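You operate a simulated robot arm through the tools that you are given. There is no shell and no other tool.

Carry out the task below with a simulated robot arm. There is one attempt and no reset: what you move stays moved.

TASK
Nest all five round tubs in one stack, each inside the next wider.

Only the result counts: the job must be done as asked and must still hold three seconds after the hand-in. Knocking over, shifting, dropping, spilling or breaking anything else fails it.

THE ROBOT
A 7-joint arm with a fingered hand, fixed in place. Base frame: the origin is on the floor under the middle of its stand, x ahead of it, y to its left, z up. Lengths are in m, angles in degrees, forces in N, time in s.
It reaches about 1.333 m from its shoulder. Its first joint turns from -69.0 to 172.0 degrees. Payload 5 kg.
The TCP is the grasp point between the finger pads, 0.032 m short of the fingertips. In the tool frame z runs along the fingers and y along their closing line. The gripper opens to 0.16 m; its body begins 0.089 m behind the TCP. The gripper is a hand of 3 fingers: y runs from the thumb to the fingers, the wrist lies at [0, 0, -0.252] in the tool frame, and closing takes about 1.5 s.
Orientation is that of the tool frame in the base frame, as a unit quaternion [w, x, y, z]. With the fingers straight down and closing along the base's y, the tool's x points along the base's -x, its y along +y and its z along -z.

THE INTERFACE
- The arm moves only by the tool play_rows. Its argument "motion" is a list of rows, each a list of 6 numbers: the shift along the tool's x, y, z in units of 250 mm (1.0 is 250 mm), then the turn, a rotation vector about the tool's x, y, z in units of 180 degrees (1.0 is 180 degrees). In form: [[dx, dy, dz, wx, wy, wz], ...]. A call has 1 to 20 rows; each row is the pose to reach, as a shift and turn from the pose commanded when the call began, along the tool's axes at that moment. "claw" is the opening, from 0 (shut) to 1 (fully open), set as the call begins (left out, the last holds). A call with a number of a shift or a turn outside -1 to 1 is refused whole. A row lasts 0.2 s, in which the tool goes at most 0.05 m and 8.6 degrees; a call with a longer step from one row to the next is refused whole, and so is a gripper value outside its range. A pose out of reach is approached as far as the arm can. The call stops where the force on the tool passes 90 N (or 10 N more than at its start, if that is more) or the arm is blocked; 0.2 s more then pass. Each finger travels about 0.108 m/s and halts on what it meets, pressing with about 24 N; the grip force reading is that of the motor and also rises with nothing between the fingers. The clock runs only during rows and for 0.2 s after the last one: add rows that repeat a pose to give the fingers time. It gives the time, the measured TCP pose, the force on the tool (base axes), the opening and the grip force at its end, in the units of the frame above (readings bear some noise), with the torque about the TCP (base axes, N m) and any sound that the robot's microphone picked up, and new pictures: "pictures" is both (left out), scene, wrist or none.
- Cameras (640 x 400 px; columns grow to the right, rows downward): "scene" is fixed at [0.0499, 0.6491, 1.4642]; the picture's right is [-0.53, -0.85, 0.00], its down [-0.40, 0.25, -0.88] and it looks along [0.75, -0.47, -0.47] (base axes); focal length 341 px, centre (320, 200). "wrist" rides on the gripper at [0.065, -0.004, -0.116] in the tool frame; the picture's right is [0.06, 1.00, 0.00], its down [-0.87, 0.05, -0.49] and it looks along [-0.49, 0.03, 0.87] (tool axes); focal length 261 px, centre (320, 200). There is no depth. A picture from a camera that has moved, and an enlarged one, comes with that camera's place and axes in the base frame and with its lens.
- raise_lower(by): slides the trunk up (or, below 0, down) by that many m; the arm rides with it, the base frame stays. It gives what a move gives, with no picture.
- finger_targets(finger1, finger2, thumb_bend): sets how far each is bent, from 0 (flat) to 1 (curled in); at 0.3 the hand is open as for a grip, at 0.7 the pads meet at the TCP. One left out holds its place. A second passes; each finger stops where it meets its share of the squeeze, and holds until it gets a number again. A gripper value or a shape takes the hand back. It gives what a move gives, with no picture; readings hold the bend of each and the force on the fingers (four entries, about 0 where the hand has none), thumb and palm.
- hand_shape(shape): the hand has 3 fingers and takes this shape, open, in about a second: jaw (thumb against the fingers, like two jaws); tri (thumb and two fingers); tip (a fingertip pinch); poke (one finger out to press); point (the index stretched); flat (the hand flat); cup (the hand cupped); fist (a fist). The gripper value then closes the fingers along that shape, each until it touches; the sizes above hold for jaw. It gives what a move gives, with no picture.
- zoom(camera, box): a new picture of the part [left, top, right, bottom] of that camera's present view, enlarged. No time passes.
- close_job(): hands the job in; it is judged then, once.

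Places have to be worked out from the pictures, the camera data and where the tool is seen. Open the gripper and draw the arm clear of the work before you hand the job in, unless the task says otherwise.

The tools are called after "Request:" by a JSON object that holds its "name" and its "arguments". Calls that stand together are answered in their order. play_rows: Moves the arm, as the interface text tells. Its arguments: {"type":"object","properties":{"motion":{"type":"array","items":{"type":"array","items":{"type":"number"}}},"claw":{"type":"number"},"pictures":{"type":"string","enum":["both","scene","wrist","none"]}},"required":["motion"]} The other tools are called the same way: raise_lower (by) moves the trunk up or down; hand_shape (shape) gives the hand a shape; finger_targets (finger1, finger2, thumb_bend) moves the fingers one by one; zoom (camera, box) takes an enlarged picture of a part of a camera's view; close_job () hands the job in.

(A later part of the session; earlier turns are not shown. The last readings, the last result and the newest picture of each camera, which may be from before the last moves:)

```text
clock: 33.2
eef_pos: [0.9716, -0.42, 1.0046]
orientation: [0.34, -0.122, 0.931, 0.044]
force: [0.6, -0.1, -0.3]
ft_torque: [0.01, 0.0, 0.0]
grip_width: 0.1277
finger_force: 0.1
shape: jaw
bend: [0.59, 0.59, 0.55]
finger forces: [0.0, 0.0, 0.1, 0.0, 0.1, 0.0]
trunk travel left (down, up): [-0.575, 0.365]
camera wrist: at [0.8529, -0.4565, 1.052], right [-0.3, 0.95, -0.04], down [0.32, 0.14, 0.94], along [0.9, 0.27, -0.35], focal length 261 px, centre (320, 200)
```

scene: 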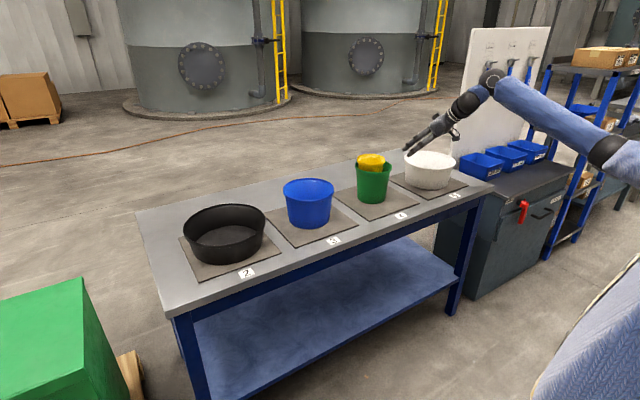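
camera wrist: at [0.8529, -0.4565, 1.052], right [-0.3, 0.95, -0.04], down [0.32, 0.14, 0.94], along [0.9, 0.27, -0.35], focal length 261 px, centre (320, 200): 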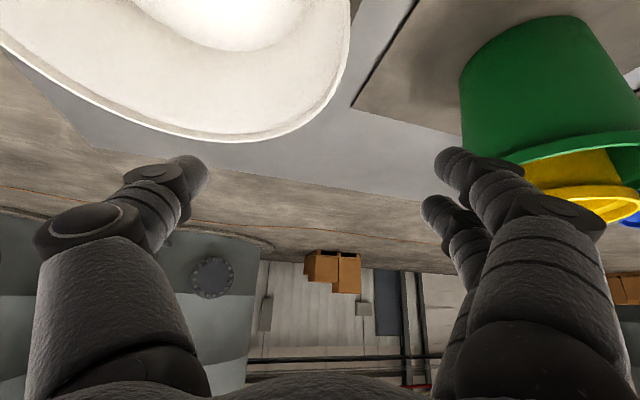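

A second fit gives white at (1.003, -0.516). I shift 1 cm left and lower 6 cm, to just above the rim, to check the straddle.

Request:
{"name": "play_rows", "arguments": {"motion": [[0.03, 0.02, 0.04, 0, 0, 0], [0.06, 0.0394, 0.09, 0, 0, 0], [0.1, 0.0394, 0.145, 0, 0, 0], [0.1368, 0.0394, 0.1987, 0, 0, 0], [0.1368, 0.0394, 0.1987, 0, 0, 0]], "pictures": "wrist"}}

Request:
{"name": "zoom", "arguments": {"camera": "scene", "box": [360, 90, 500, 210]}}

```text
clock: 34.4
eef_pos: [0.9767, -0.4075, 0.9449]
orientation: [0.339, -0.122, 0.932, 0.044]
force: [-0.5, -0.2, -0.3]
ft_torque: [-0.01, 0.02, -0.01]
grip_width: 0.1275
finger_force: 0.1
shape: jaw
bend: [0.59, 0.59, 0.55]
finger forces: [0.1, 0.0, 0.0, 0.0, 0.0, 0.0]
trunk travel left (down, up): [-0.575, 0.365]
camera wrist: at [0.8562, -0.4451, 0.992], right [-0.3, 0.95, -0.04], down [0.32, 0.14, 0.94], along [0.9, 0.27, -0.35], focal length 261 px, centre (320, 200)
```

wrist: 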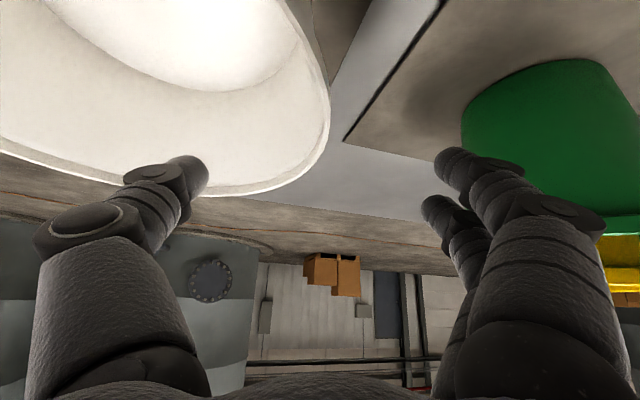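

```text
3.33 times, centred on (430, 150) of scene
camera zoom: at [0.0499, 0.6491, 1.4642], right [-0.53, -0.85, 0.0], down [-0.4, 0.25, -0.88], along [0.75, -0.47, -0.47], focal length 1137 px, centre (-47, 367)
```

zoom: 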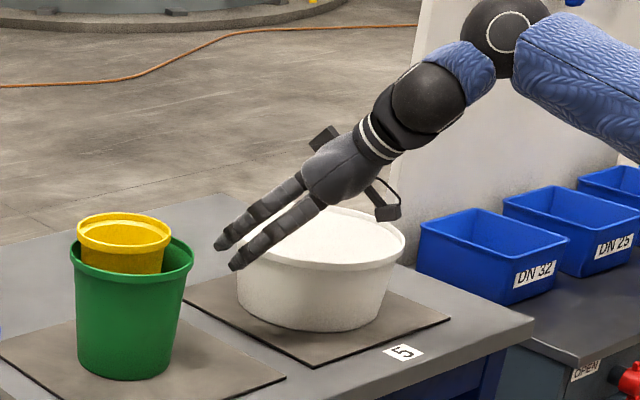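

The rim's left edge sits midway between the thumb and the fingers. I lower 5.7 cm so that the pads straddle the wall just under the rim.

Request:
{"name": "play_rows", "arguments": {"motion": [[0.03, -0.003, 0.035, 0, 0, 0], [0.06, -0.008, 0.07, 0, 0, 0], [0.09, -0.008, 0.105, 0, 0, 0], [0.12, -0.008, 0.14, 0, 0, 0], [0.1466, -0.008, 0.1746, 0, 0, 0], [0.1466, -0.008, 0.1746, 0, 0, 0]], "pictures": "wrist"}}

Request:
{"name": "zoom", "arguments": {"camera": "scene", "box": [360, 90, 500, 210]}}

```text
clock: 35.8
eef_pos: [0.9771, -0.4093, 0.8873]
orientation: [0.339, -0.122, 0.932, 0.044]
force: [0.4, 0.8, 0.0]
ft_torque: [-0.02, -0.01, 0.02]
grip_width: 0.1275
finger_force: 0.1
shape: jaw
bend: [0.59, 0.59, 0.55]
finger forces: [0.0, 0.0, 0.0, 0.0, 0.0, 0.0]
trunk travel left (down, up): [-0.575, 0.365]
camera wrist: at [0.858, -0.4463, 0.9347], right [-0.3, 0.95, -0.04], down [0.32, 0.14, 0.94], along [0.9, 0.27, -0.35], focal length 261 px, centre (320, 200)
```

wrist: 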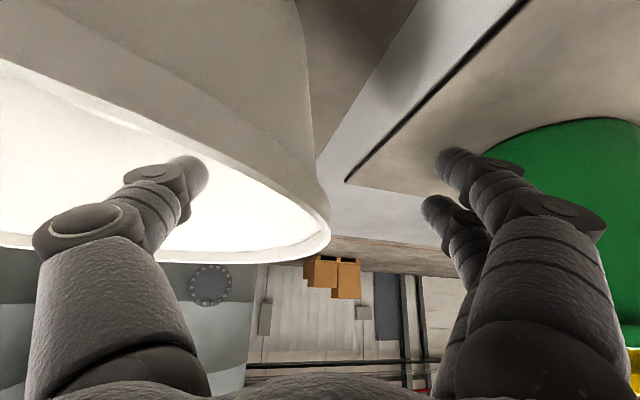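

```text
3.33 times, centred on (430, 150) of scene
camera zoom: at [0.0499, 0.6491, 1.4642], right [-0.53, -0.85, 0.0], down [-0.4, 0.25, -0.88], along [0.75, -0.47, -0.47], focal length 1137 px, centre (-47, 367)
```

zoom: 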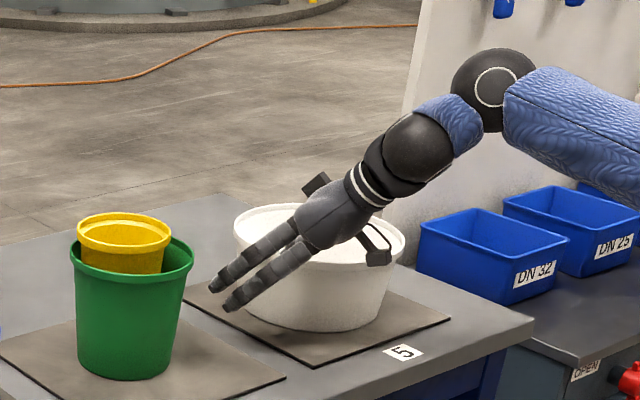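

The rim is at 0.900 and the TCP 13 mm below it, thumb inside and fingers outside. I close the pinch.

Request:
{"name": "play_rows", "arguments": {"motion": [[0, 0, 0, 0, 0, 0], [0, 0, 0, 0, 0, 0], [0, 0, 0, 0, 0, 0], [0, 0, 0, 0, 0, 0], [0, 0, 0, 0, 0, 0], [0, 0, 0, 0, 0, 0], [0, 0, 0, 0, 0, 0], [0, 0, 0, 0, 0, 0], [0, 0, 0, 0, 0, 0]], "claw": 0, "pictures": "both"}}

Request:
{"name": "zoom", "arguments": {"camera": "scene", "box": [360, 90, 500, 210]}}

```text
clock: 37.8
eef_pos: [0.9773, -0.4092, 0.8878]
orientation: [0.339, -0.122, 0.932, 0.045]
force: [-0.4, 0.3, 0.3]
ft_torque: [-0.01, 0.07, -0.11]
grip_width: 0.0014
finger_force: 24.0
shape: jaw
bend: [0.65, 0.66, 0.7]
finger forces: [11.4, 8.1, 0.1, 0.1, 18.3, 0.1]
trunk travel left (down, up): [-0.575, 0.365]
camera wrist: at [0.858, -0.4464, 0.9344], right [-0.3, 0.95, -0.04], down [0.32, 0.14, 0.94], along [0.9, 0.27, -0.35], focal length 261 px, centre (320, 200)
```

scene: 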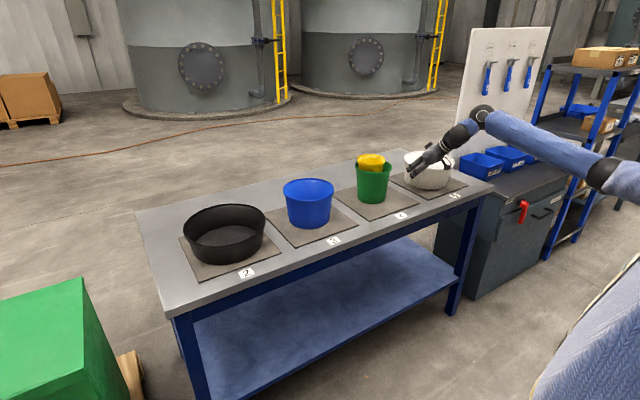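
wrist: 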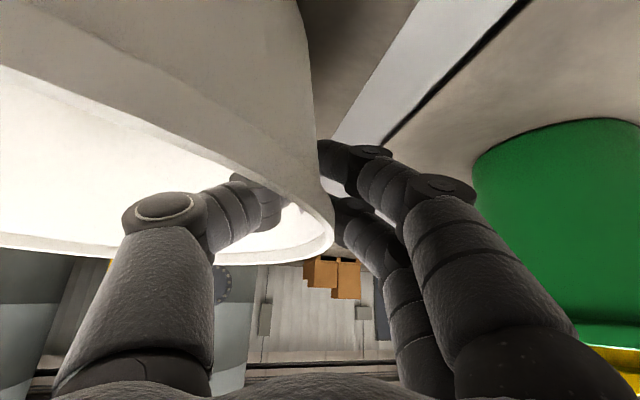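

```text
3.33 times, centred on (430, 150) of scene
camera zoom: at [0.0499, 0.6491, 1.4642], right [-0.53, -0.85, 0.0], down [-0.4, 0.25, -0.88], along [0.75, -0.47, -0.47], focal length 1137 px, centre (-47, 367)
```

zoom: 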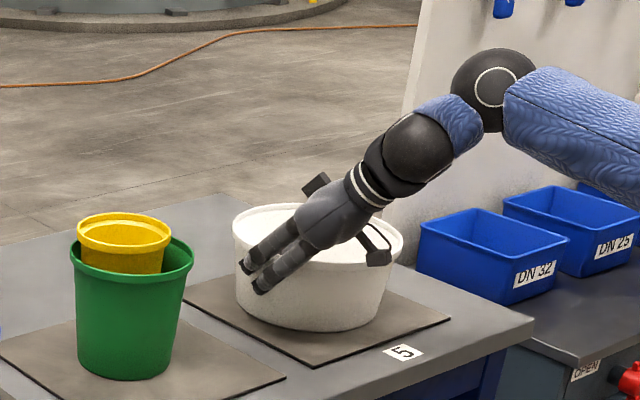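

The pinch holds the wall with 11 and 8 N on the fingers against 18 N on the thumb. I lift 4 cm slowly to see whether it stays level.

Request:
{"name": "play_rows", "arguments": {"motion": [[-0.013, 0, -0.015, 0, 0, 0], [-0.03, 0, -0.036, 0, 0, 0], [-0.05, 0, -0.06, 0, 0, 0], [-0.075, 0, -0.09, 0, 0, 0], [-0.103, 0, -0.1226, 0, 0, 0], [-0.103, 0, -0.1226, 0, 0, 0], [-0.103, 0, -0.1226, 0, 0, 0]], "pictures": "wrist"}}

Request:
{"name": "zoom", "arguments": {"camera": "scene", "box": [360, 90, 500, 210]}}

```text
clock: 39.4
eef_pos: [0.9792, -0.4095, 0.9283]
orientation: [0.339, -0.123, 0.932, 0.045]
force: [-1.4, 0.0, -2.8]
ft_torque: [0.12, 0.14, -0.05]
grip_width: 0.0012
finger_force: 24.0
shape: jaw
bend: [0.65, 0.66, 0.7]
finger forces: [12.9, 7.3, 0.0, 0.1, 19.3, 0.1]
trunk travel left (down, up): [-0.575, 0.365]
camera wrist: at [0.8583, -0.4467, 0.9748], right [-0.3, 0.95, -0.04], down [0.32, 0.14, 0.94], along [0.9, 0.27, -0.35], focal length 261 px, centre (320, 200)
```

wrist: 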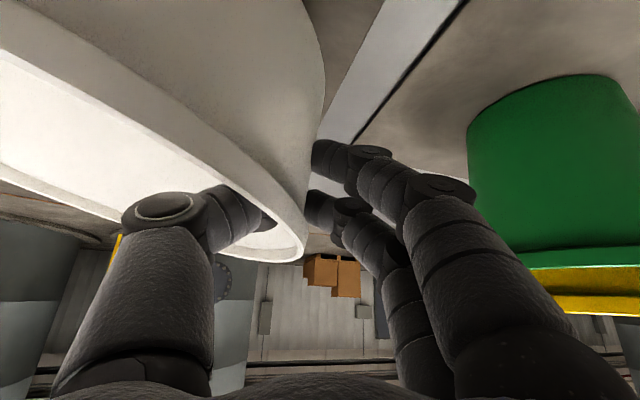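

```text
3.33 times, centred on (430, 150) of scene
camera zoom: at [0.0499, 0.6491, 1.4642], right [-0.53, -0.85, 0.0], down [-0.4, 0.25, -0.88], along [0.75, -0.47, -0.47], focal length 1137 px, centre (-47, 367)
```

zoom: 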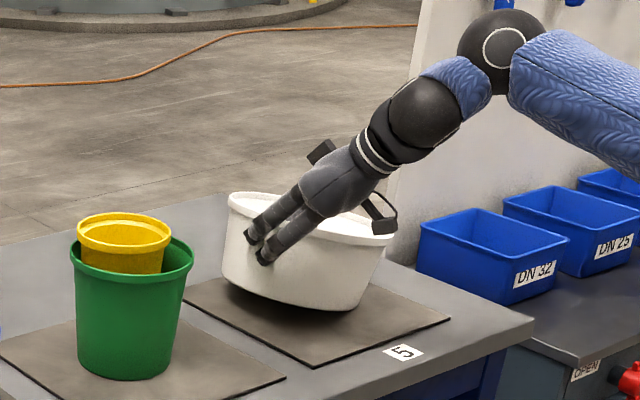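

White came up tilted, its right side drooping by perhaps 15°, but the grip is holding. I lift 6 cm more to see whether it hangs stably.

Request:
{"name": "play_rows", "arguments": {"motion": [[-0.03, 0, -0.036, 0, 0, 0], [-0.065, 0, -0.077, 0, 0, 0], [-0.1, 0, -0.119, 0, 0, 0], [-0.135, 0, -0.161, 0, 0, 0], [-0.154, 0, -0.184, 0, 0, 0], [-0.154, 0, -0.184, 0, 0, 0], [-0.154, 0, -0.184, 0, 0, 0]], "pictures": "both"}}

Request:
{"name": "zoom", "arguments": {"camera": "scene", "box": [360, 90, 500, 210]}}

```text
clock: 41.0
eef_pos: [0.9779, -0.4093, 0.9861]
orientation: [0.339, -0.122, 0.932, 0.044]
force: [0.5, 0.6, -3.9]
ft_torque: [0.28, 0.21, -0.02]
grip_width: 0.0008
finger_force: 23.8
shape: jaw
bend: [0.65, 0.66, 0.7]
finger forces: [14.9, 7.2, 0.0, 0.0, 22.9, 0.0]
trunk travel left (down, up): [-0.575, 0.365]
camera wrist: at [0.8588, -0.4471, 1.0345], right [-0.3, 0.95, -0.04], down [0.32, 0.14, 0.94], along [0.9, 0.27, -0.35], focal length 261 px, centre (320, 200)
```

scene: 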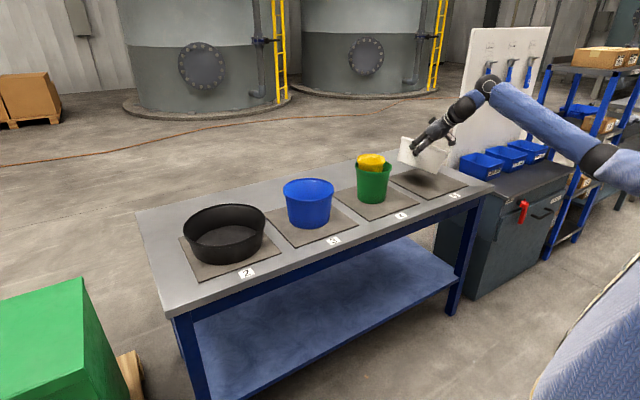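
wrist: 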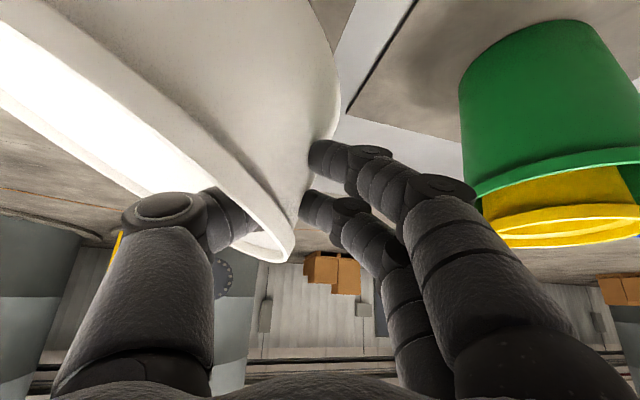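

```text
3.33 times, centred on (430, 150) of scene
camera zoom: at [0.0499, 0.6491, 1.4642], right [-0.53, -0.85, 0.0], down [-0.4, 0.25, -0.88], along [0.75, -0.47, -0.47], focal length 1137 px, centre (-47, 367)
```

zoom: 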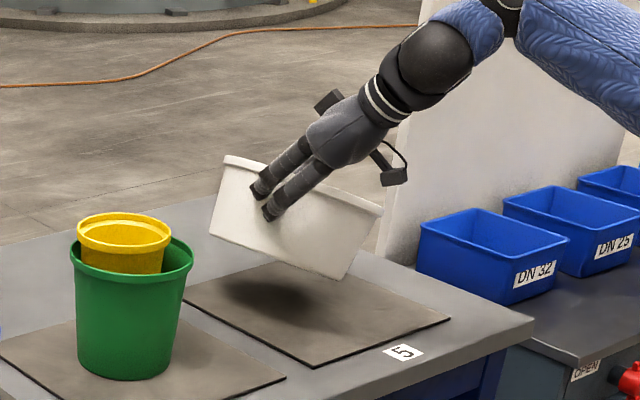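

White hangs free now, about 4 N, tilted but with a steady grip force. I lift it slowly to z ≈ 1.15, so that it clears the yellow rim on the way, and watch for slip.

Request:
{"name": "play_rows", "arguments": {"motion": [[-0.03, 0, -0.036, 0, 0, 0], [-0.08, 0, -0.0953, 0, 0, 0], [-0.13, 0, -0.155, 0, 0, 0], [-0.18, 0, -0.2145, 0, 0, 0], [-0.23, 0, -0.274, 0, 0, 0], [-0.28, 0, -0.3336, 0, 0, 0], [-0.33, 0, -0.3932, 0, 0, 0], [-0.38, 0, -0.4528, 0, 0, 0], [-0.4114, 0, -0.4902, 0, 0, 0], [-0.4114, 0, -0.4902, 0, 0, 0]], "pictures": "both"}}

Request:
{"name": "zoom", "arguments": {"camera": "scene", "box": [360, 60, 500, 180]}}

```text
clock: 43.2
eef_pos: [0.9793, -0.4112, 1.1463]
orientation: [0.339, -0.123, 0.932, 0.045]
force: [0.9, -0.4, -3.7]
ft_torque: [0.29, 0.18, -0.02]
grip_width: 0.0008
finger_force: 23.6
shape: jaw
bend: [0.65, 0.67, 0.7]
finger forces: [15.6, 7.1, 0.0, 0.0, 23.4, 0.0]
trunk travel left (down, up): [-0.575, 0.365]
camera wrist: at [0.8593, -0.4478, 1.1935], right [-0.3, 0.95, -0.04], down [0.32, 0.14, 0.94], along [0.9, 0.27, -0.35], focal length 261 px, centre (320, 200)
```

scene: 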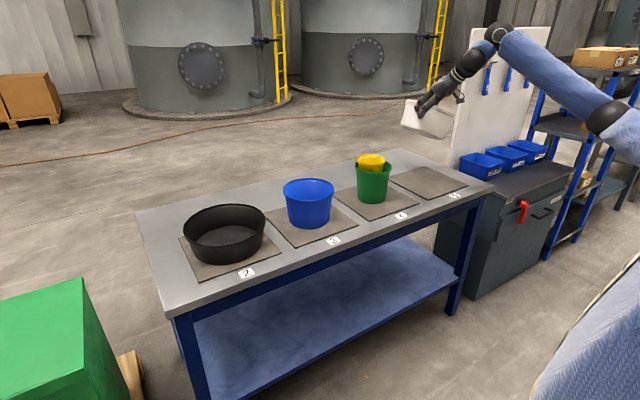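
wrist: 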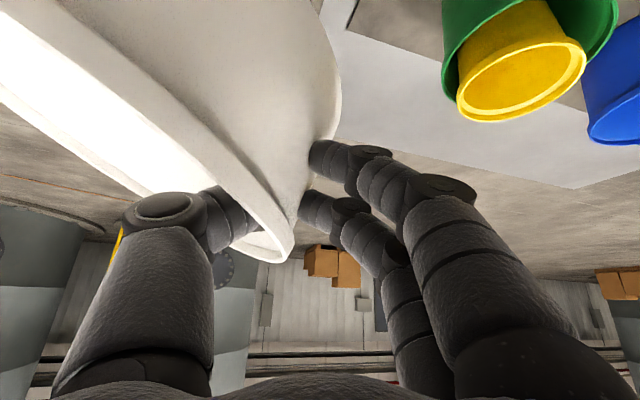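

```text
3.33 times, centred on (430, 120) of scene
camera zoom: at [0.0499, 0.6491, 1.4642], right [-0.53, -0.85, 0.0], down [-0.4, 0.25, -0.88], along [0.75, -0.47, -0.47], focal length 1137 px, centre (-47, 467)
```

zoom: 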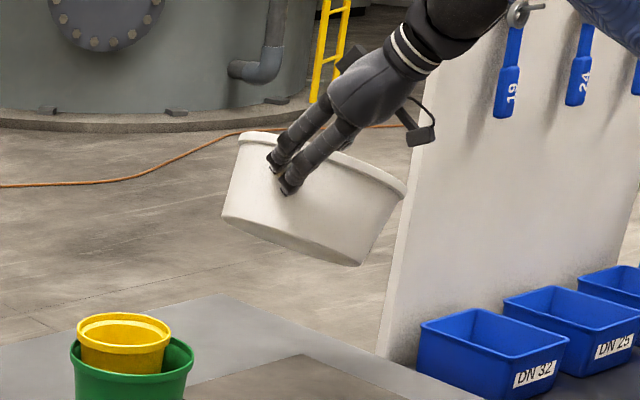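

White is stable in the grip. I raise it another 2.5 cm and carry it slowly towards black, in legs of about 23 cm.

Request:
{"name": "play_rows", "arguments": {"motion": [[-0.032, 0, -0.038, 0, 0, 0], [-0.0643, 0, -0.0766, 0, 0, 0], [-0.072, 0.044, -0.07, 0, 0, 0], [-0.0877, 0.133, -0.057, 0, 0, 0], [-0.1034, 0.2214, -0.0438, 0, 0, 0], [-0.119, 0.31, -0.0307, 0, 0, 0], [-0.1346, 0.3985, -0.0176, 0, 0, 0], [-0.1503, 0.487, -0.0045, 0, 0, 0], [-0.166, 0.5756, 0.0086, 0, 0, 0], [-0.1816, 0.664, 0.0217, 0, 0, 0], [-0.1972, 0.7527, 0.0348, 0, 0, 0], [-0.2129, 0.8412, 0.0479, 0, 0, 0], [-0.2207, 0.8855, 0.0546, 0, 0, 0]], "pictures": "scene"}}

```text
clock: 46.0
eef_pos: [0.9711, -0.183, 1.1704]
orientation: [0.339, -0.123, 0.932, 0.045]
force: [-0.3, -0.2, -3.3]
ft_torque: [0.22, 0.14, -0.01]
grip_width: 0.001
finger_force: 24.3
shape: jaw
bend: [0.65, 0.67, 0.7]
finger forces: [14.1, 8.1, 0.0, 0.0, 23.0, 0.2]
trunk travel left (down, up): [-0.575, 0.365]
```

scene: 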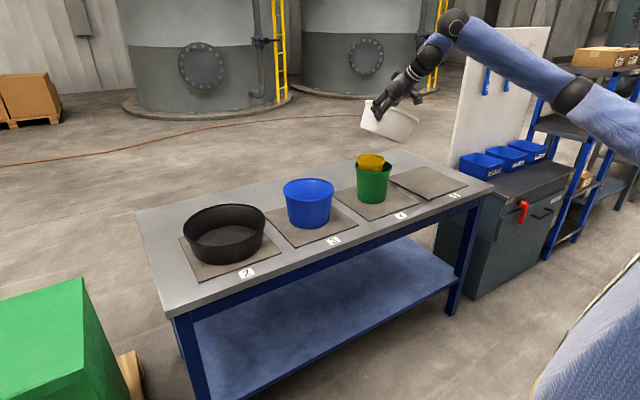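

The carry is steady and clears yellow. Two more legs of the same kind follow.

Request:
{"name": "play_rows", "arguments": {"motion": [[-0.0078, 0.044, 0.0065, 0, 0, 0], [-0.0235, 0.133, 0.0197, 0, 0, 0], [-0.039, 0.2214, 0.0328, 0, 0, 0], [-0.0547, 0.31, 0.0459, 0, 0, 0], [-0.07, 0.3985, 0.059, 0, 0, 0], [-0.086, 0.487, 0.072, 0, 0, 0], [-0.1017, 0.5756, 0.0852, 0, 0, 0], [-0.1173, 0.664, 0.0983, 0, 0, 0], [-0.133, 0.7527, 0.1114, 0, 0, 0], [-0.1486, 0.8412, 0.1245, 0, 0, 0], [-0.1564, 0.8855, 0.131, 0, 0, 0]], "pictures": "scene"}}

Request:
{"name": "play_rows", "arguments": {"motion": [[-0.0078, 0.044, 0.0065, 0, 0, 0], [-0.0235, 0.133, 0.0197, 0, 0, 0], [-0.039, 0.2214, 0.0328, 0, 0, 0], [-0.0547, 0.31, 0.0459, 0, 0, 0], [-0.07, 0.3985, 0.059, 0, 0, 0], [-0.086, 0.487, 0.072, 0, 0, 0], [-0.1017, 0.5756, 0.0852, 0, 0, 0], [-0.1173, 0.664, 0.0983, 0, 0, 0], [-0.133, 0.7527, 0.1114, 0, 0, 0], [-0.1486, 0.8412, 0.1245, 0, 0, 0], [-0.1564, 0.8855, 0.131, 0, 0, 0]], "pictures": "both"}}

```text
clock: 48.4
eef_pos: [0.9608, 0.0445, 1.1718]
orientation: [0.339, -0.123, 0.932, 0.045]
force: [-0.7, -0.4, -3.0]
ft_torque: [0.24, 0.2, -0.01]
grip_width: 0.0009
finger_force: 23.8
shape: jaw
bend: [0.65, 0.67, 0.7]
finger forces: [14.4, 7.8, 0.0, 0.0, 23.2, 0.0]
trunk travel left (down, up): [-0.575, 0.365]
```

scene: 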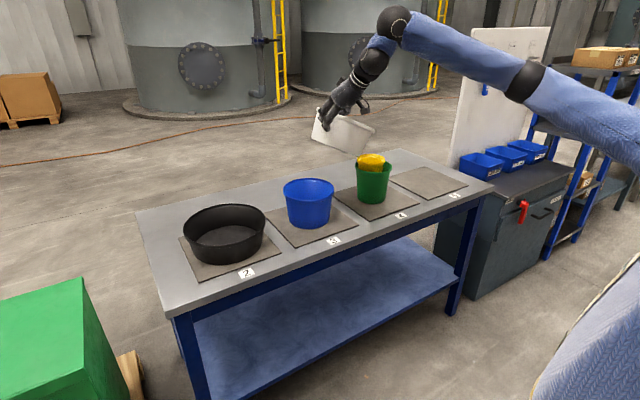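

```text
clock: 50.8
eef_pos: [0.9535, 0.2722, 1.1706]
orientation: [0.338, -0.123, 0.932, 0.045]
force: [-0.1, -0.7, -3.1]
ft_torque: [0.22, 0.17, 0.01]
grip_width: 0.001
finger_force: 23.8
shape: jaw
bend: [0.65, 0.67, 0.7]
finger forces: [14.3, 8.0, 0.0, 0.1, 23.2, 0.0]
trunk travel left (down, up): [-0.575, 0.365]
camera wrist: at [0.8337, 0.2348, 1.2185], right [-0.3, 0.95, -0.04], down [0.32, 0.14, 0.94], along [0.9, 0.27, -0.35], focal length 261 px, centre (320, 200)
```

scene: 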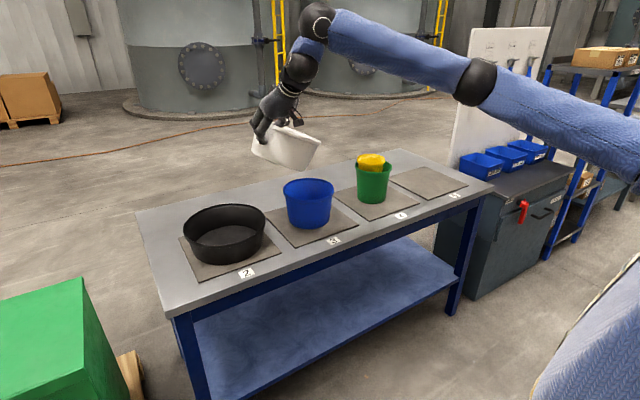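
wrist: 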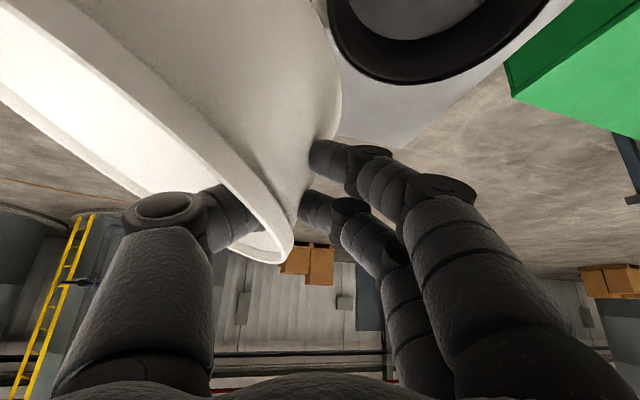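

The carry is still steady. The last leg brings white above black.

Request:
{"name": "play_rows", "arguments": {"motion": [[-0.007, 0.0437, 0.006, 0, 0, 0], [-0.0216, 0.131, 0.018, 0, 0, 0], [-0.036, 0.218, 0.03, 0, 0, 0], [-0.05, 0.3055, 0.0424, 0, 0, 0], [-0.065, 0.393, 0.0545, 0, 0, 0], [-0.079, 0.48, 0.0666, 0, 0, 0], [-0.0938, 0.5675, 0.0787, 0, 0, 0], [-0.108, 0.655, 0.0908, 0, 0, 0], [-0.1227, 0.742, 0.103, 0, 0, 0], [-0.137, 0.829, 0.115, 0, 0, 0], [-0.1443, 0.873, 0.121, 0, 0, 0], [-0.1443, 0.873, 0.121, 0, 0, 0]], "pictures": "both"}}

Request:
{"name": "zoom", "arguments": {"camera": "scene", "box": [150, 80, 310, 280]}}

```text
clock: 53.4
eef_pos: [0.9422, 0.4574, 1.1592]
orientation: [0.339, -0.123, 0.932, 0.045]
force: [0.0, -0.4, -3.9]
ft_torque: [0.2, 0.13, 0.02]
grip_width: 0.0009
finger_force: 24.5
shape: jaw
bend: [0.65, 0.67, 0.7]
finger forces: [14.1, 8.1, 0.1, 0.0, 22.9, 0.0]
out of reach, approached as far as the arm can: row 9, 10, 11, 12
trunk travel left (down, up): [-0.575, 0.365]
camera wrist: at [0.8231, 0.4202, 1.2068], right [-0.3, 0.95, -0.04], down [0.32, 0.14, 0.94], along [0.9, 0.27, -0.35], focal length 261 px, centre (320, 200)
```

scene: 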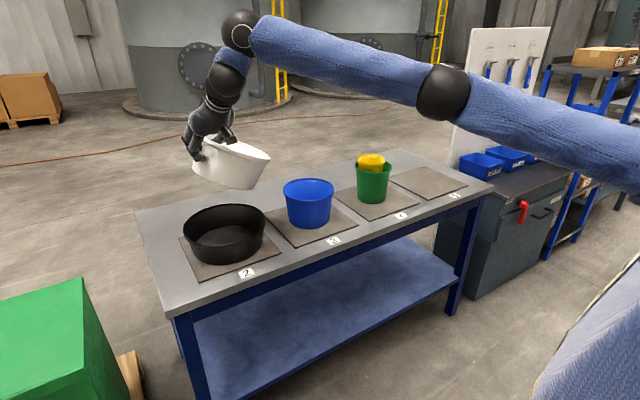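
wrist: 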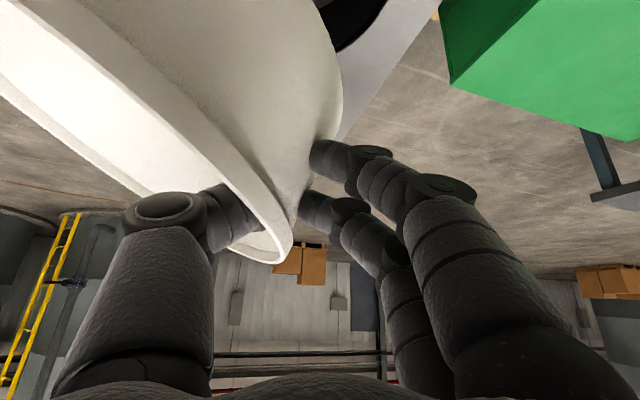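

```text
2.00 times, centred on (230, 180) of scene
camera zoom: at [0.0499, 0.6491, 1.4642], right [-0.53, -0.85, 0.0], down [-0.4, 0.25, -0.88], along [0.75, -0.47, -0.47], focal length 682 px, centre (500, 240)
```

zoom: 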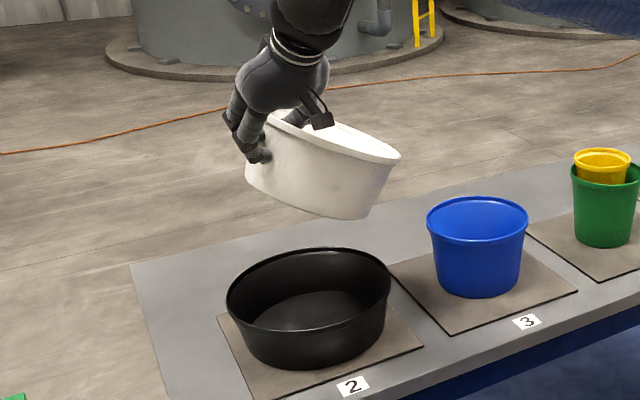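

The arm stopped early at (0.942, 0.457), so this hand yaw runs into a wrist limit there. I yaw the hand 12° further outward while moving to the hover point over black.

Request:
{"name": "play_rows", "arguments": {"motion": [[0, 0.02, -0.01, -0.0086, 0, -0.0102], [0, 0.045, -0.02, -0.0172, 0, -0.0204], [-0.001, 0.07, -0.03, -0.0257, 0, -0.0307], [-0.002, 0.09, -0.04, -0.0343, 0, -0.0409], [-0.0024, 0.11, -0.05, -0.0429, 0, -0.0511], [-0.0024, 0.11, -0.05, -0.0429, 0, -0.0511]], "pictures": "both"}}

Request:
{"name": "zoom", "arguments": {"camera": "scene", "box": [150, 80, 310, 280]}}

```text
clock: 54.8
eef_pos: [0.9277, 0.4812, 1.1703]
orientation: [0.332, -0.22, 0.914, 0.081]
force: [-0.2, -0.1, -3.7]
ft_torque: [0.21, 0.22, 0.0]
grip_width: 0.001
finger_force: 24.3
shape: jaw
bend: [0.65, 0.67, 0.7]
finger forces: [14.5, 7.8, 0.0, 0.0, 23.2, 0.0]
trunk travel left (down, up): [-0.575, 0.365]
camera wrist: at [0.8192, 0.4209, 1.2169], right [-0.5, 0.87, -0.04], down [0.29, 0.21, 0.94], along [0.82, 0.45, -0.35], focal length 261 px, centre (320, 200)
```

scene: 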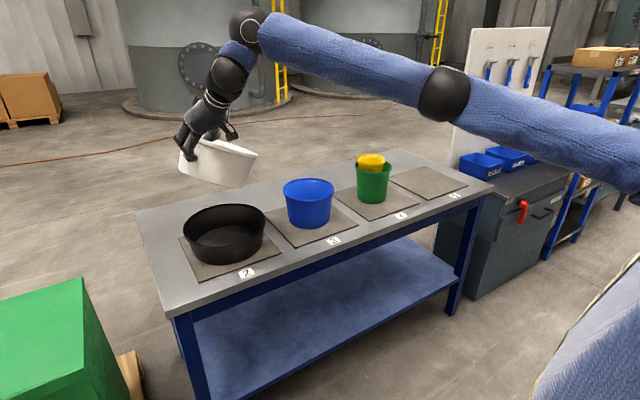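
wrist: 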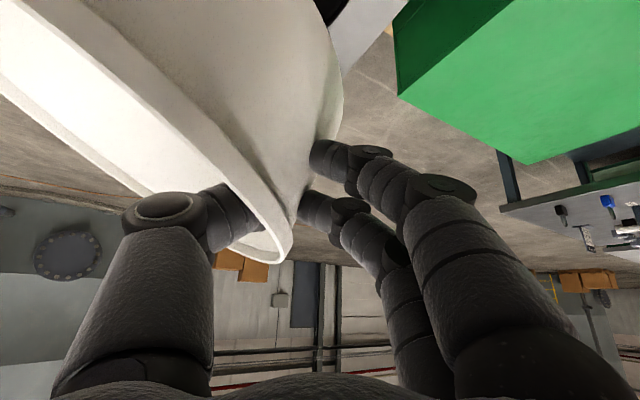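

```text
2.00 times, centred on (230, 180) of scene
camera zoom: at [0.0499, 0.6491, 1.4642], right [-0.53, -0.85, 0.0], down [-0.4, 0.25, -0.88], along [0.75, -0.47, -0.47], focal length 682 px, centre (500, 240)
```

zoom: 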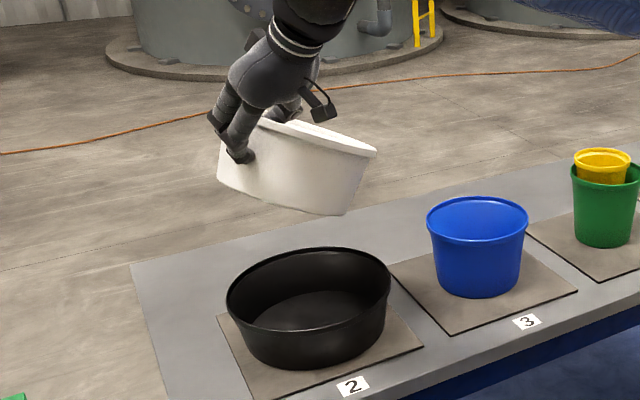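

White hangs over black: the torque puts its centre at about (0.988, 0.424), against black's centre at about (0.991, 0.418). I lower it straight down to z ≈ 0.98, with its low corner inside black, and check.

Request:
{"name": "play_rows", "arguments": {"motion": [[0.03, 0, 0.0358, 0, 0, 0], [0.085, 0, 0.1013, 0, 0, 0], [0.14, 0, 0.1669, 0, 0, 0], [0.195, 0, 0.2324, 0, 0, 0], [0.25, 0, 0.298, 0, 0, 0], [0.305, 0, 0.3635, 0, 0, 0], [0.36, 0, 0.429, 0, 0, 0], [0.415, 0, 0.4946, 0, 0, 0], [0.46, 0, 0.5482, 0, 0, 0], [0.4885, 0.006, 0.5822, 0, 0, 0], [0.4885, 0.006, 0.5822, 0, 0, 0]], "pictures": "both"}}

Request:
{"name": "zoom", "arguments": {"camera": "scene", "box": [150, 140, 310, 280]}}

```text
clock: 57.2
eef_pos: [0.9287, 0.4821, 0.9798]
orientation: [0.333, -0.22, 0.914, 0.08]
force: [-0.6, -0.1, -2.8]
ft_torque: [0.18, 0.19, -0.04]
grip_width: 0.001
finger_force: 23.4
shape: jaw
bend: [0.65, 0.67, 0.7]
finger forces: [14.1, 7.9, 0.1, 0.0, 22.7, 0.0]
trunk travel left (down, up): [-0.575, 0.365]
camera wrist: at [0.8187, 0.4214, 1.027], right [-0.5, 0.87, -0.04], down [0.29, 0.21, 0.94], along [0.82, 0.45, -0.35], focal length 261 px, centre (320, 200)
```

scene: 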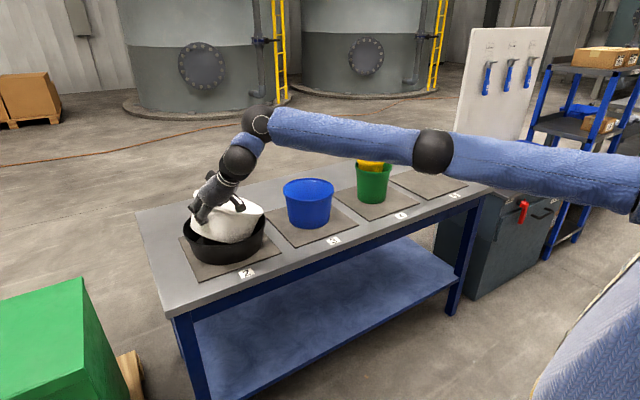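
wrist: 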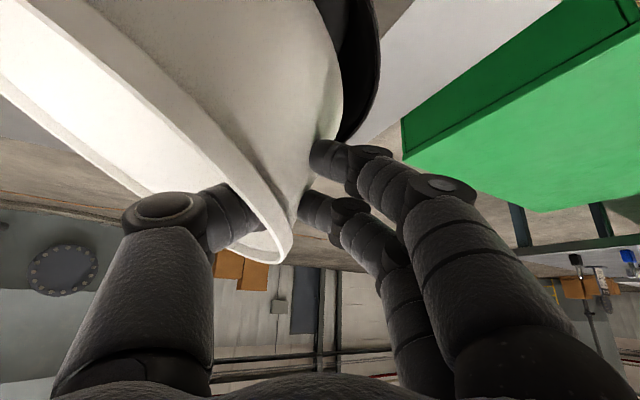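

```text
2.86 times, centred on (230, 210) of scene
camera zoom: at [0.0499, 0.6491, 1.4642], right [-0.53, -0.85, 0.0], down [-0.4, 0.25, -0.88], along [0.75, -0.47, -0.47], focal length 975 px, centre (577, 171)
```

zoom: 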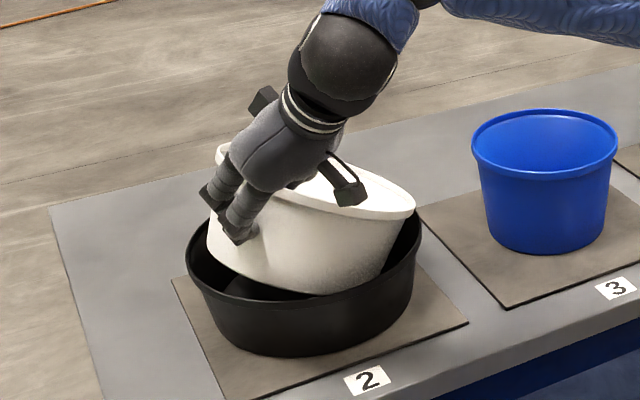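

White's low right side is inside black but sits close to black's right wall. I shift 8 mm left and 4 mm outward while lowering another 2.5 cm.

Request:
{"name": "play_rows", "arguments": {"motion": [[0.005, 0.032, 0.012, 0, 0, 0], [0.02, 0.032, 0.035, 0, 0, 0], [0.036, 0.032, 0.06, 0, 0, 0], [0.052, 0.032, 0.087, 0, 0, 0], [0.052, 0.032, 0.087, 0, 0, 0]], "pictures": "wrist"}}

Request:
{"name": "zoom", "arguments": {"camera": "scene", "box": [150, 140, 310, 280]}}

```text
clock: 58.4
eef_pos: [0.929, 0.4907, 0.9541]
orientation: [0.333, -0.219, 0.914, 0.079]
force: [0.5, 0.6, -1.1]
ft_torque: [0.03, 0.1, -0.02]
grip_width: 0.0007
finger_force: 23.8
shape: jaw
bend: [0.65, 0.67, 0.7]
finger forces: [11.2, 9.7, 0.0, 0.0, 19.9, 0.1]
trunk travel left (down, up): [-0.575, 0.365]
camera wrist: at [0.8191, 0.4307, 1.0018], right [-0.5, 0.87, -0.04], down [0.29, 0.21, 0.94], along [0.82, 0.45, -0.35], focal length 261 px, centre (320, 200)
```

wrist: 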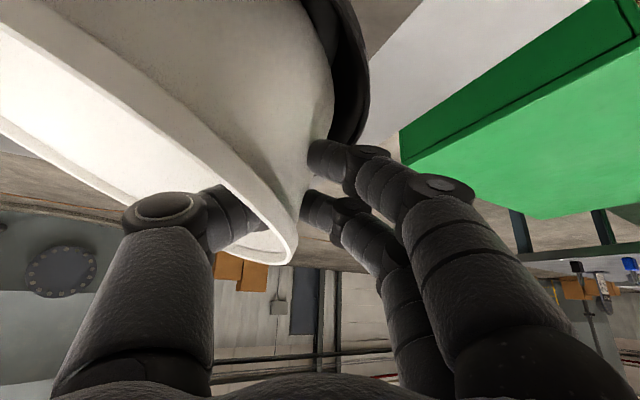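

```text
2.86 times, centred on (230, 210) of scene
camera zoom: at [0.0499, 0.6491, 1.4642], right [-0.53, -0.85, 0.0], down [-0.4, 0.25, -0.88], along [0.75, -0.47, -0.47], focal length 975 px, centre (577, 171)
```

zoom: 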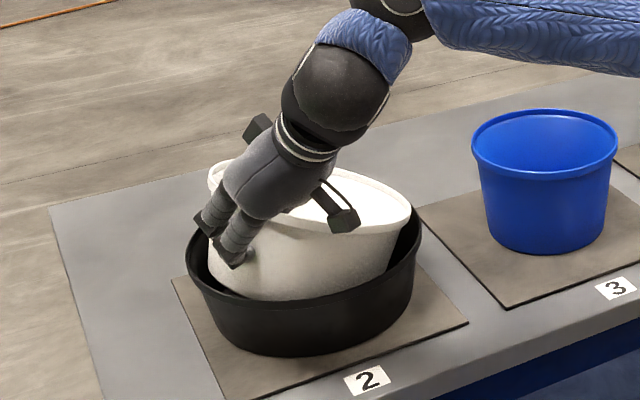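

The load dropped to about 1 N, so white's low edge is now on black's floor and it is levelling out. I continue down 2 cm with small shifts to keep it centred.

Request:
{"name": "play_rows", "arguments": {"motion": [[0.007, 0.01, 0.02, 0, 0, 0], [0.014, 0.02, 0.041, 0, 0, 0], [0.02, 0.028, 0.062, 0, 0, 0], [0.027, 0.032, 0.082, 0, 0, 0], [0.027, 0.032, 0.082, 0, 0, 0]], "pictures": "wrist"}}

Request:
{"name": "zoom", "arguments": {"camera": "scene", "box": [150, 140, 310, 280]}}

```text
clock: 59.6
eef_pos: [0.9319, 0.5019, 0.9346]
orientation: [0.333, -0.22, 0.914, 0.08]
force: [0.0, -0.2, -2.1]
ft_torque: [-0.02, 0.06, 0.02]
grip_width: 0.0005
finger_force: 23.4
shape: jaw
bend: [0.65, 0.67, 0.7]
finger forces: [10.3, 10.6, 0.0, 0.1, 18.8, 0.0]
trunk travel left (down, up): [-0.575, 0.365]
camera wrist: at [0.8221, 0.4416, 0.9819], right [-0.5, 0.87, -0.04], down [0.29, 0.21, 0.94], along [0.82, 0.45, -0.35], focal length 261 px, centre (320, 200)
```

wrist: 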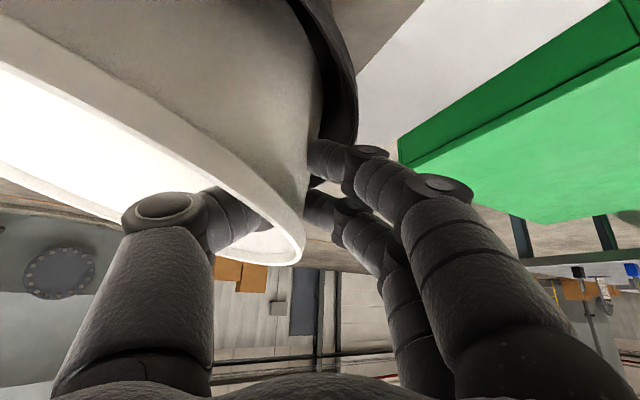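

```text
2.86 times, centred on (230, 210) of scene
camera zoom: at [0.0499, 0.6491, 1.4642], right [-0.53, -0.85, 0.0], down [-0.4, 0.25, -0.88], along [0.75, -0.47, -0.47], focal length 975 px, centre (577, 171)
```

zoom: 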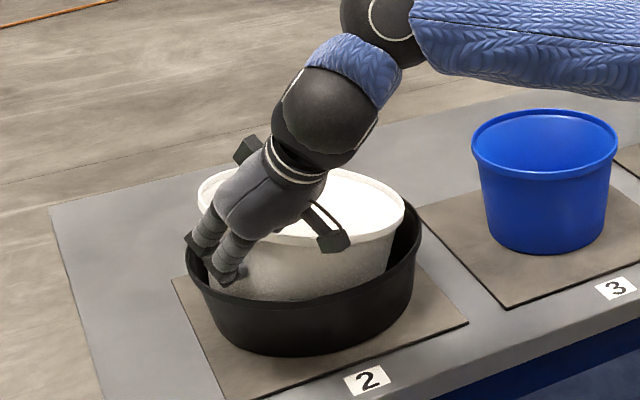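

White is nearly level and centred in black, and the fingertips are about 2.5 cm above black's rim. I lower 1.6 cm more before releasing.

Request:
{"name": "play_rows", "arguments": {"motion": [[0.009, 0.002, 0.014, 0, 0, 0], [0.018, 0.004, 0.027, 0, 0, 0], [0.027, 0.006, 0.041, 0, 0, 0], [0.035, 0.008, 0.054, 0, 0, 0], [0.035, 0.008, 0.054, 0, 0, 0]], "pictures": "wrist"}}

Request:
{"name": "zoom", "arguments": {"camera": "scene", "box": [150, 140, 310, 280]}}

```text
clock: 60.8
eef_pos: [0.9331, 0.5046, 0.92]
orientation: [0.333, -0.219, 0.914, 0.079]
force: [1.2, 0.3, 6.0]
ft_torque: [0.07, 0.08, 0.02]
grip_width: 0.001
finger_force: 23.9
shape: jaw
bend: [0.65, 0.66, 0.7]
finger forces: [18.1, 10.4, 0.0, 0.1, 19.9, 0.0]
trunk travel left (down, up): [-0.575, 0.365]
camera wrist: at [0.8229, 0.4432, 0.9668], right [-0.5, 0.87, -0.04], down [0.29, 0.21, 0.94], along [0.82, 0.45, -0.35], focal length 261 px, centre (320, 200)
```

wrist: 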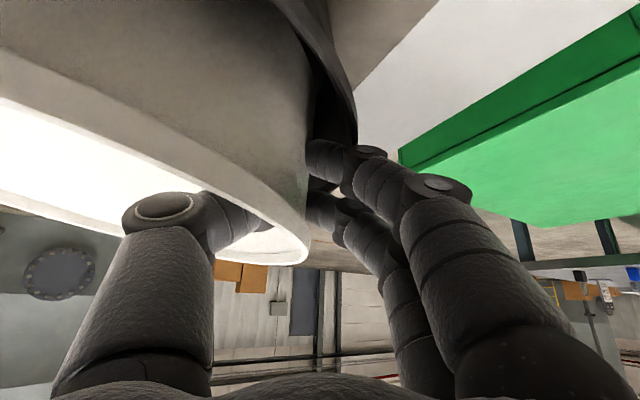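

```text
2.86 times, centred on (230, 210) of scene
camera zoom: at [0.0499, 0.6491, 1.4642], right [-0.53, -0.85, 0.0], down [-0.4, 0.25, -0.88], along [0.75, -0.47, -0.47], focal length 975 px, centre (577, 171)
```

zoom: 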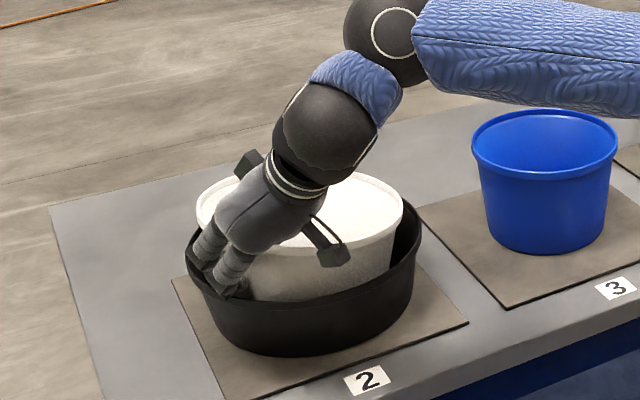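

A 6 N upward push shows the lower fingertip touching black's rim. I back up 5 mm and then open the fingers moderately to release white.

Request:
{"name": "play_rows", "arguments": {"motion": [[-0.006, 0, -0.0075, 0, 0, 0], [-0.0128, 0, -0.0153, 0, 0, 0], [-0.0128, 0, -0.0153, 0, 0, 0]], "pictures": "none"}}

Request:
{"name": "play_rows", "arguments": {"motion": [[0, 0, 0, 0, 0, 0], [0, 0, 0, 0, 0, 0], [0, 0, 0, 0, 0, 0], [0, 0, 0, 0, 0, 0], [0, 0, 0, 0, 0, 0]], "claw": 0.4, "pictures": "wrist"}}

Request:
{"name": "zoom", "arguments": {"camera": "scene", "box": [150, 140, 310, 280]}}

```text
clock: 61.6
eef_pos: [0.9313, 0.5046, 0.9229]
orientation: [0.332, -0.219, 0.914, 0.079]
force: [0.1, -0.1, -2.9]
ft_torque: [0.01, 0.1, 0.05]
grip_width: 0.0008
finger_force: 23.6
shape: jaw
bend: [0.65, 0.66, 0.7]
finger forces: [11.1, 9.4, 0.0, 0.1, 19.7, 0.0]
trunk travel left (down, up): [-0.575, 0.365]
```

```text
clock: 62.8
eef_pos: [0.9317, 0.5051, 0.9232]
orientation: [0.332, -0.219, 0.914, 0.08]
force: [1.1, -1.2, 2.0]
ft_torque: [0.03, -0.03, 0.04]
grip_width: 0.0629
finger_force: 0.0
shape: jaw
bend: [0.74, 0.73, 0.7]
finger forces: [1.6, 0.0, 0.1, 0.1, 0.0, 0.0]
trunk travel left (down, up): [-0.575, 0.365]
camera wrist: at [0.8223, 0.4438, 0.9708], right [-0.5, 0.87, -0.04], down [0.29, 0.21, 0.94], along [0.82, 0.45, -0.35], focal length 261 px, centre (320, 200)
```

wrist: 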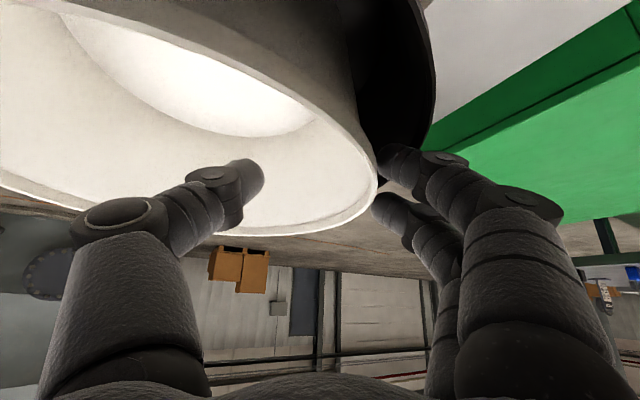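

```text
2.86 times, centred on (230, 210) of scene
camera zoom: at [0.0499, 0.6491, 1.4642], right [-0.53, -0.85, 0.0], down [-0.4, 0.25, -0.88], along [0.75, -0.47, -0.47], focal length 975 px, centre (577, 171)
```

zoom: 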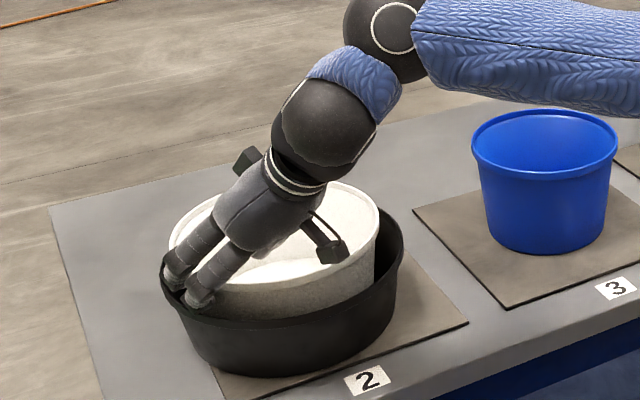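

White dropped into black and is level, but the opening fingers pushed black about 2 cm to the left. I rise slowly so as not to hook white's rim, and watch the force.

Request:
{"name": "play_rows", "arguments": {"motion": [[-0.013, 0, -0.0153, 0, 0, 0], [-0.026, 0, -0.0306, 0, 0, 0], [-0.039, 0, -0.046, 0, 0, 0], [-0.051, 0, -0.0613, 0, 0, 0]], "pictures": "wrist"}}

Request:
{"name": "zoom", "arguments": {"camera": "scene", "box": [150, 140, 310, 280]}}

```text
clock: 63.8
eef_pos: [0.9338, 0.504, 0.9438]
orientation: [0.332, -0.22, 0.914, 0.08]
force: [-0.6, -0.5, 0.3]
ft_torque: [0.0, 0.0, -0.01]
grip_width: 0.0635
finger_force: 0.0
shape: jaw
bend: [0.73, 0.73, 0.7]
finger forces: [0.0, 0.1, 0.0, 0.0, 0.0, 0.0]
trunk travel left (down, up): [-0.575, 0.365]
camera wrist: at [0.8225, 0.4437, 0.9908], right [-0.5, 0.87, -0.04], down [0.29, 0.21, 0.94], along [0.82, 0.45, -0.35], focal length 261 px, centre (320, 200)
```

wrist: 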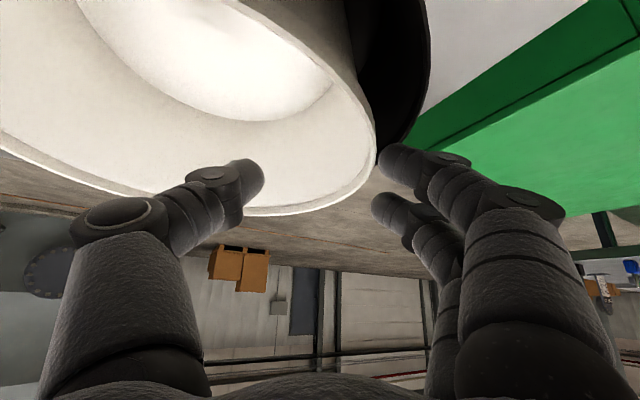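

```text
2.86 times, centred on (230, 210) of scene
camera zoom: at [0.0499, 0.6491, 1.4642], right [-0.53, -0.85, 0.0], down [-0.4, 0.25, -0.88], along [0.75, -0.47, -0.47], focal length 975 px, centre (577, 171)
```

zoom: 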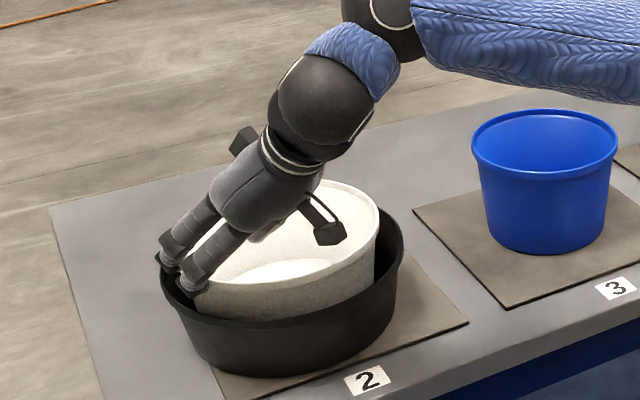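

The fingers are free of both tubs now. I rise well clear.

Request:
{"name": "play_rows", "arguments": {"motion": [[-0.05, 0, -0.06, 0, 0, 0], [-0.13, 0, -0.155, 0, 0, 0], [-0.21, 0, -0.25, 0, 0, 0], [-0.29, 0, -0.345, 0, 0, 0], [-0.37, 0, -0.441, 0, 0, 0], [-0.45, 0, -0.536, 0, 0, 0]], "pictures": "both"}}

Request:
{"name": "zoom", "arguments": {"camera": "scene", "box": [150, 140, 310, 280]}}

```text
clock: 65.2
eef_pos: [0.9305, 0.5053, 1.1192]
orientation: [0.332, -0.219, 0.914, 0.079]
force: [-0.9, -0.5, 0.1]
ft_torque: [0.01, -0.02, -0.02]
grip_width: 0.0635
finger_force: 0.1
shape: jaw
bend: [0.73, 0.73, 0.7]
finger forces: [0.1, 0.0, 0.1, 0.0, 0.0, 0.1]
trunk travel left (down, up): [-0.575, 0.365]
camera wrist: at [0.8218, 0.4435, 1.1664], right [-0.5, 0.87, -0.04], down [0.29, 0.21, 0.94], along [0.82, 0.45, -0.35], focal length 261 px, centre (320, 200)
```

scene: 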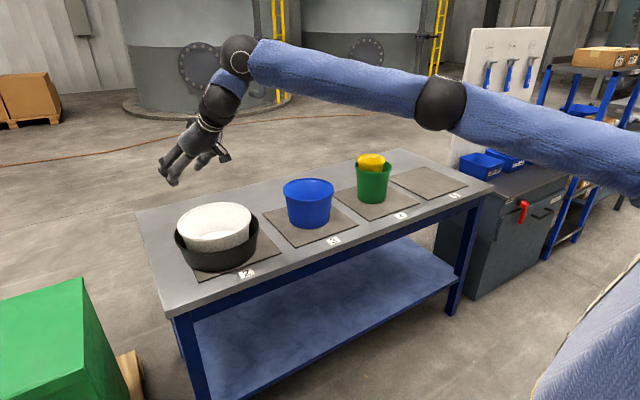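
wrist: 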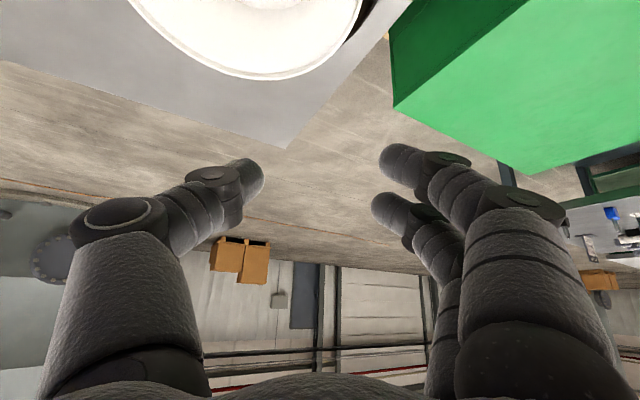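

```text
2.86 times, centred on (230, 210) of scene
camera zoom: at [0.0499, 0.6491, 1.4642], right [-0.53, -0.85, 0.0], down [-0.4, 0.25, -0.88], along [0.75, -0.47, -0.47], focal length 975 px, centre (577, 171)
```

zoom: 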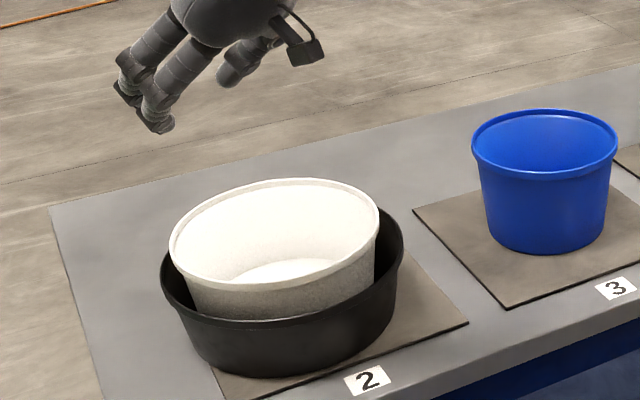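

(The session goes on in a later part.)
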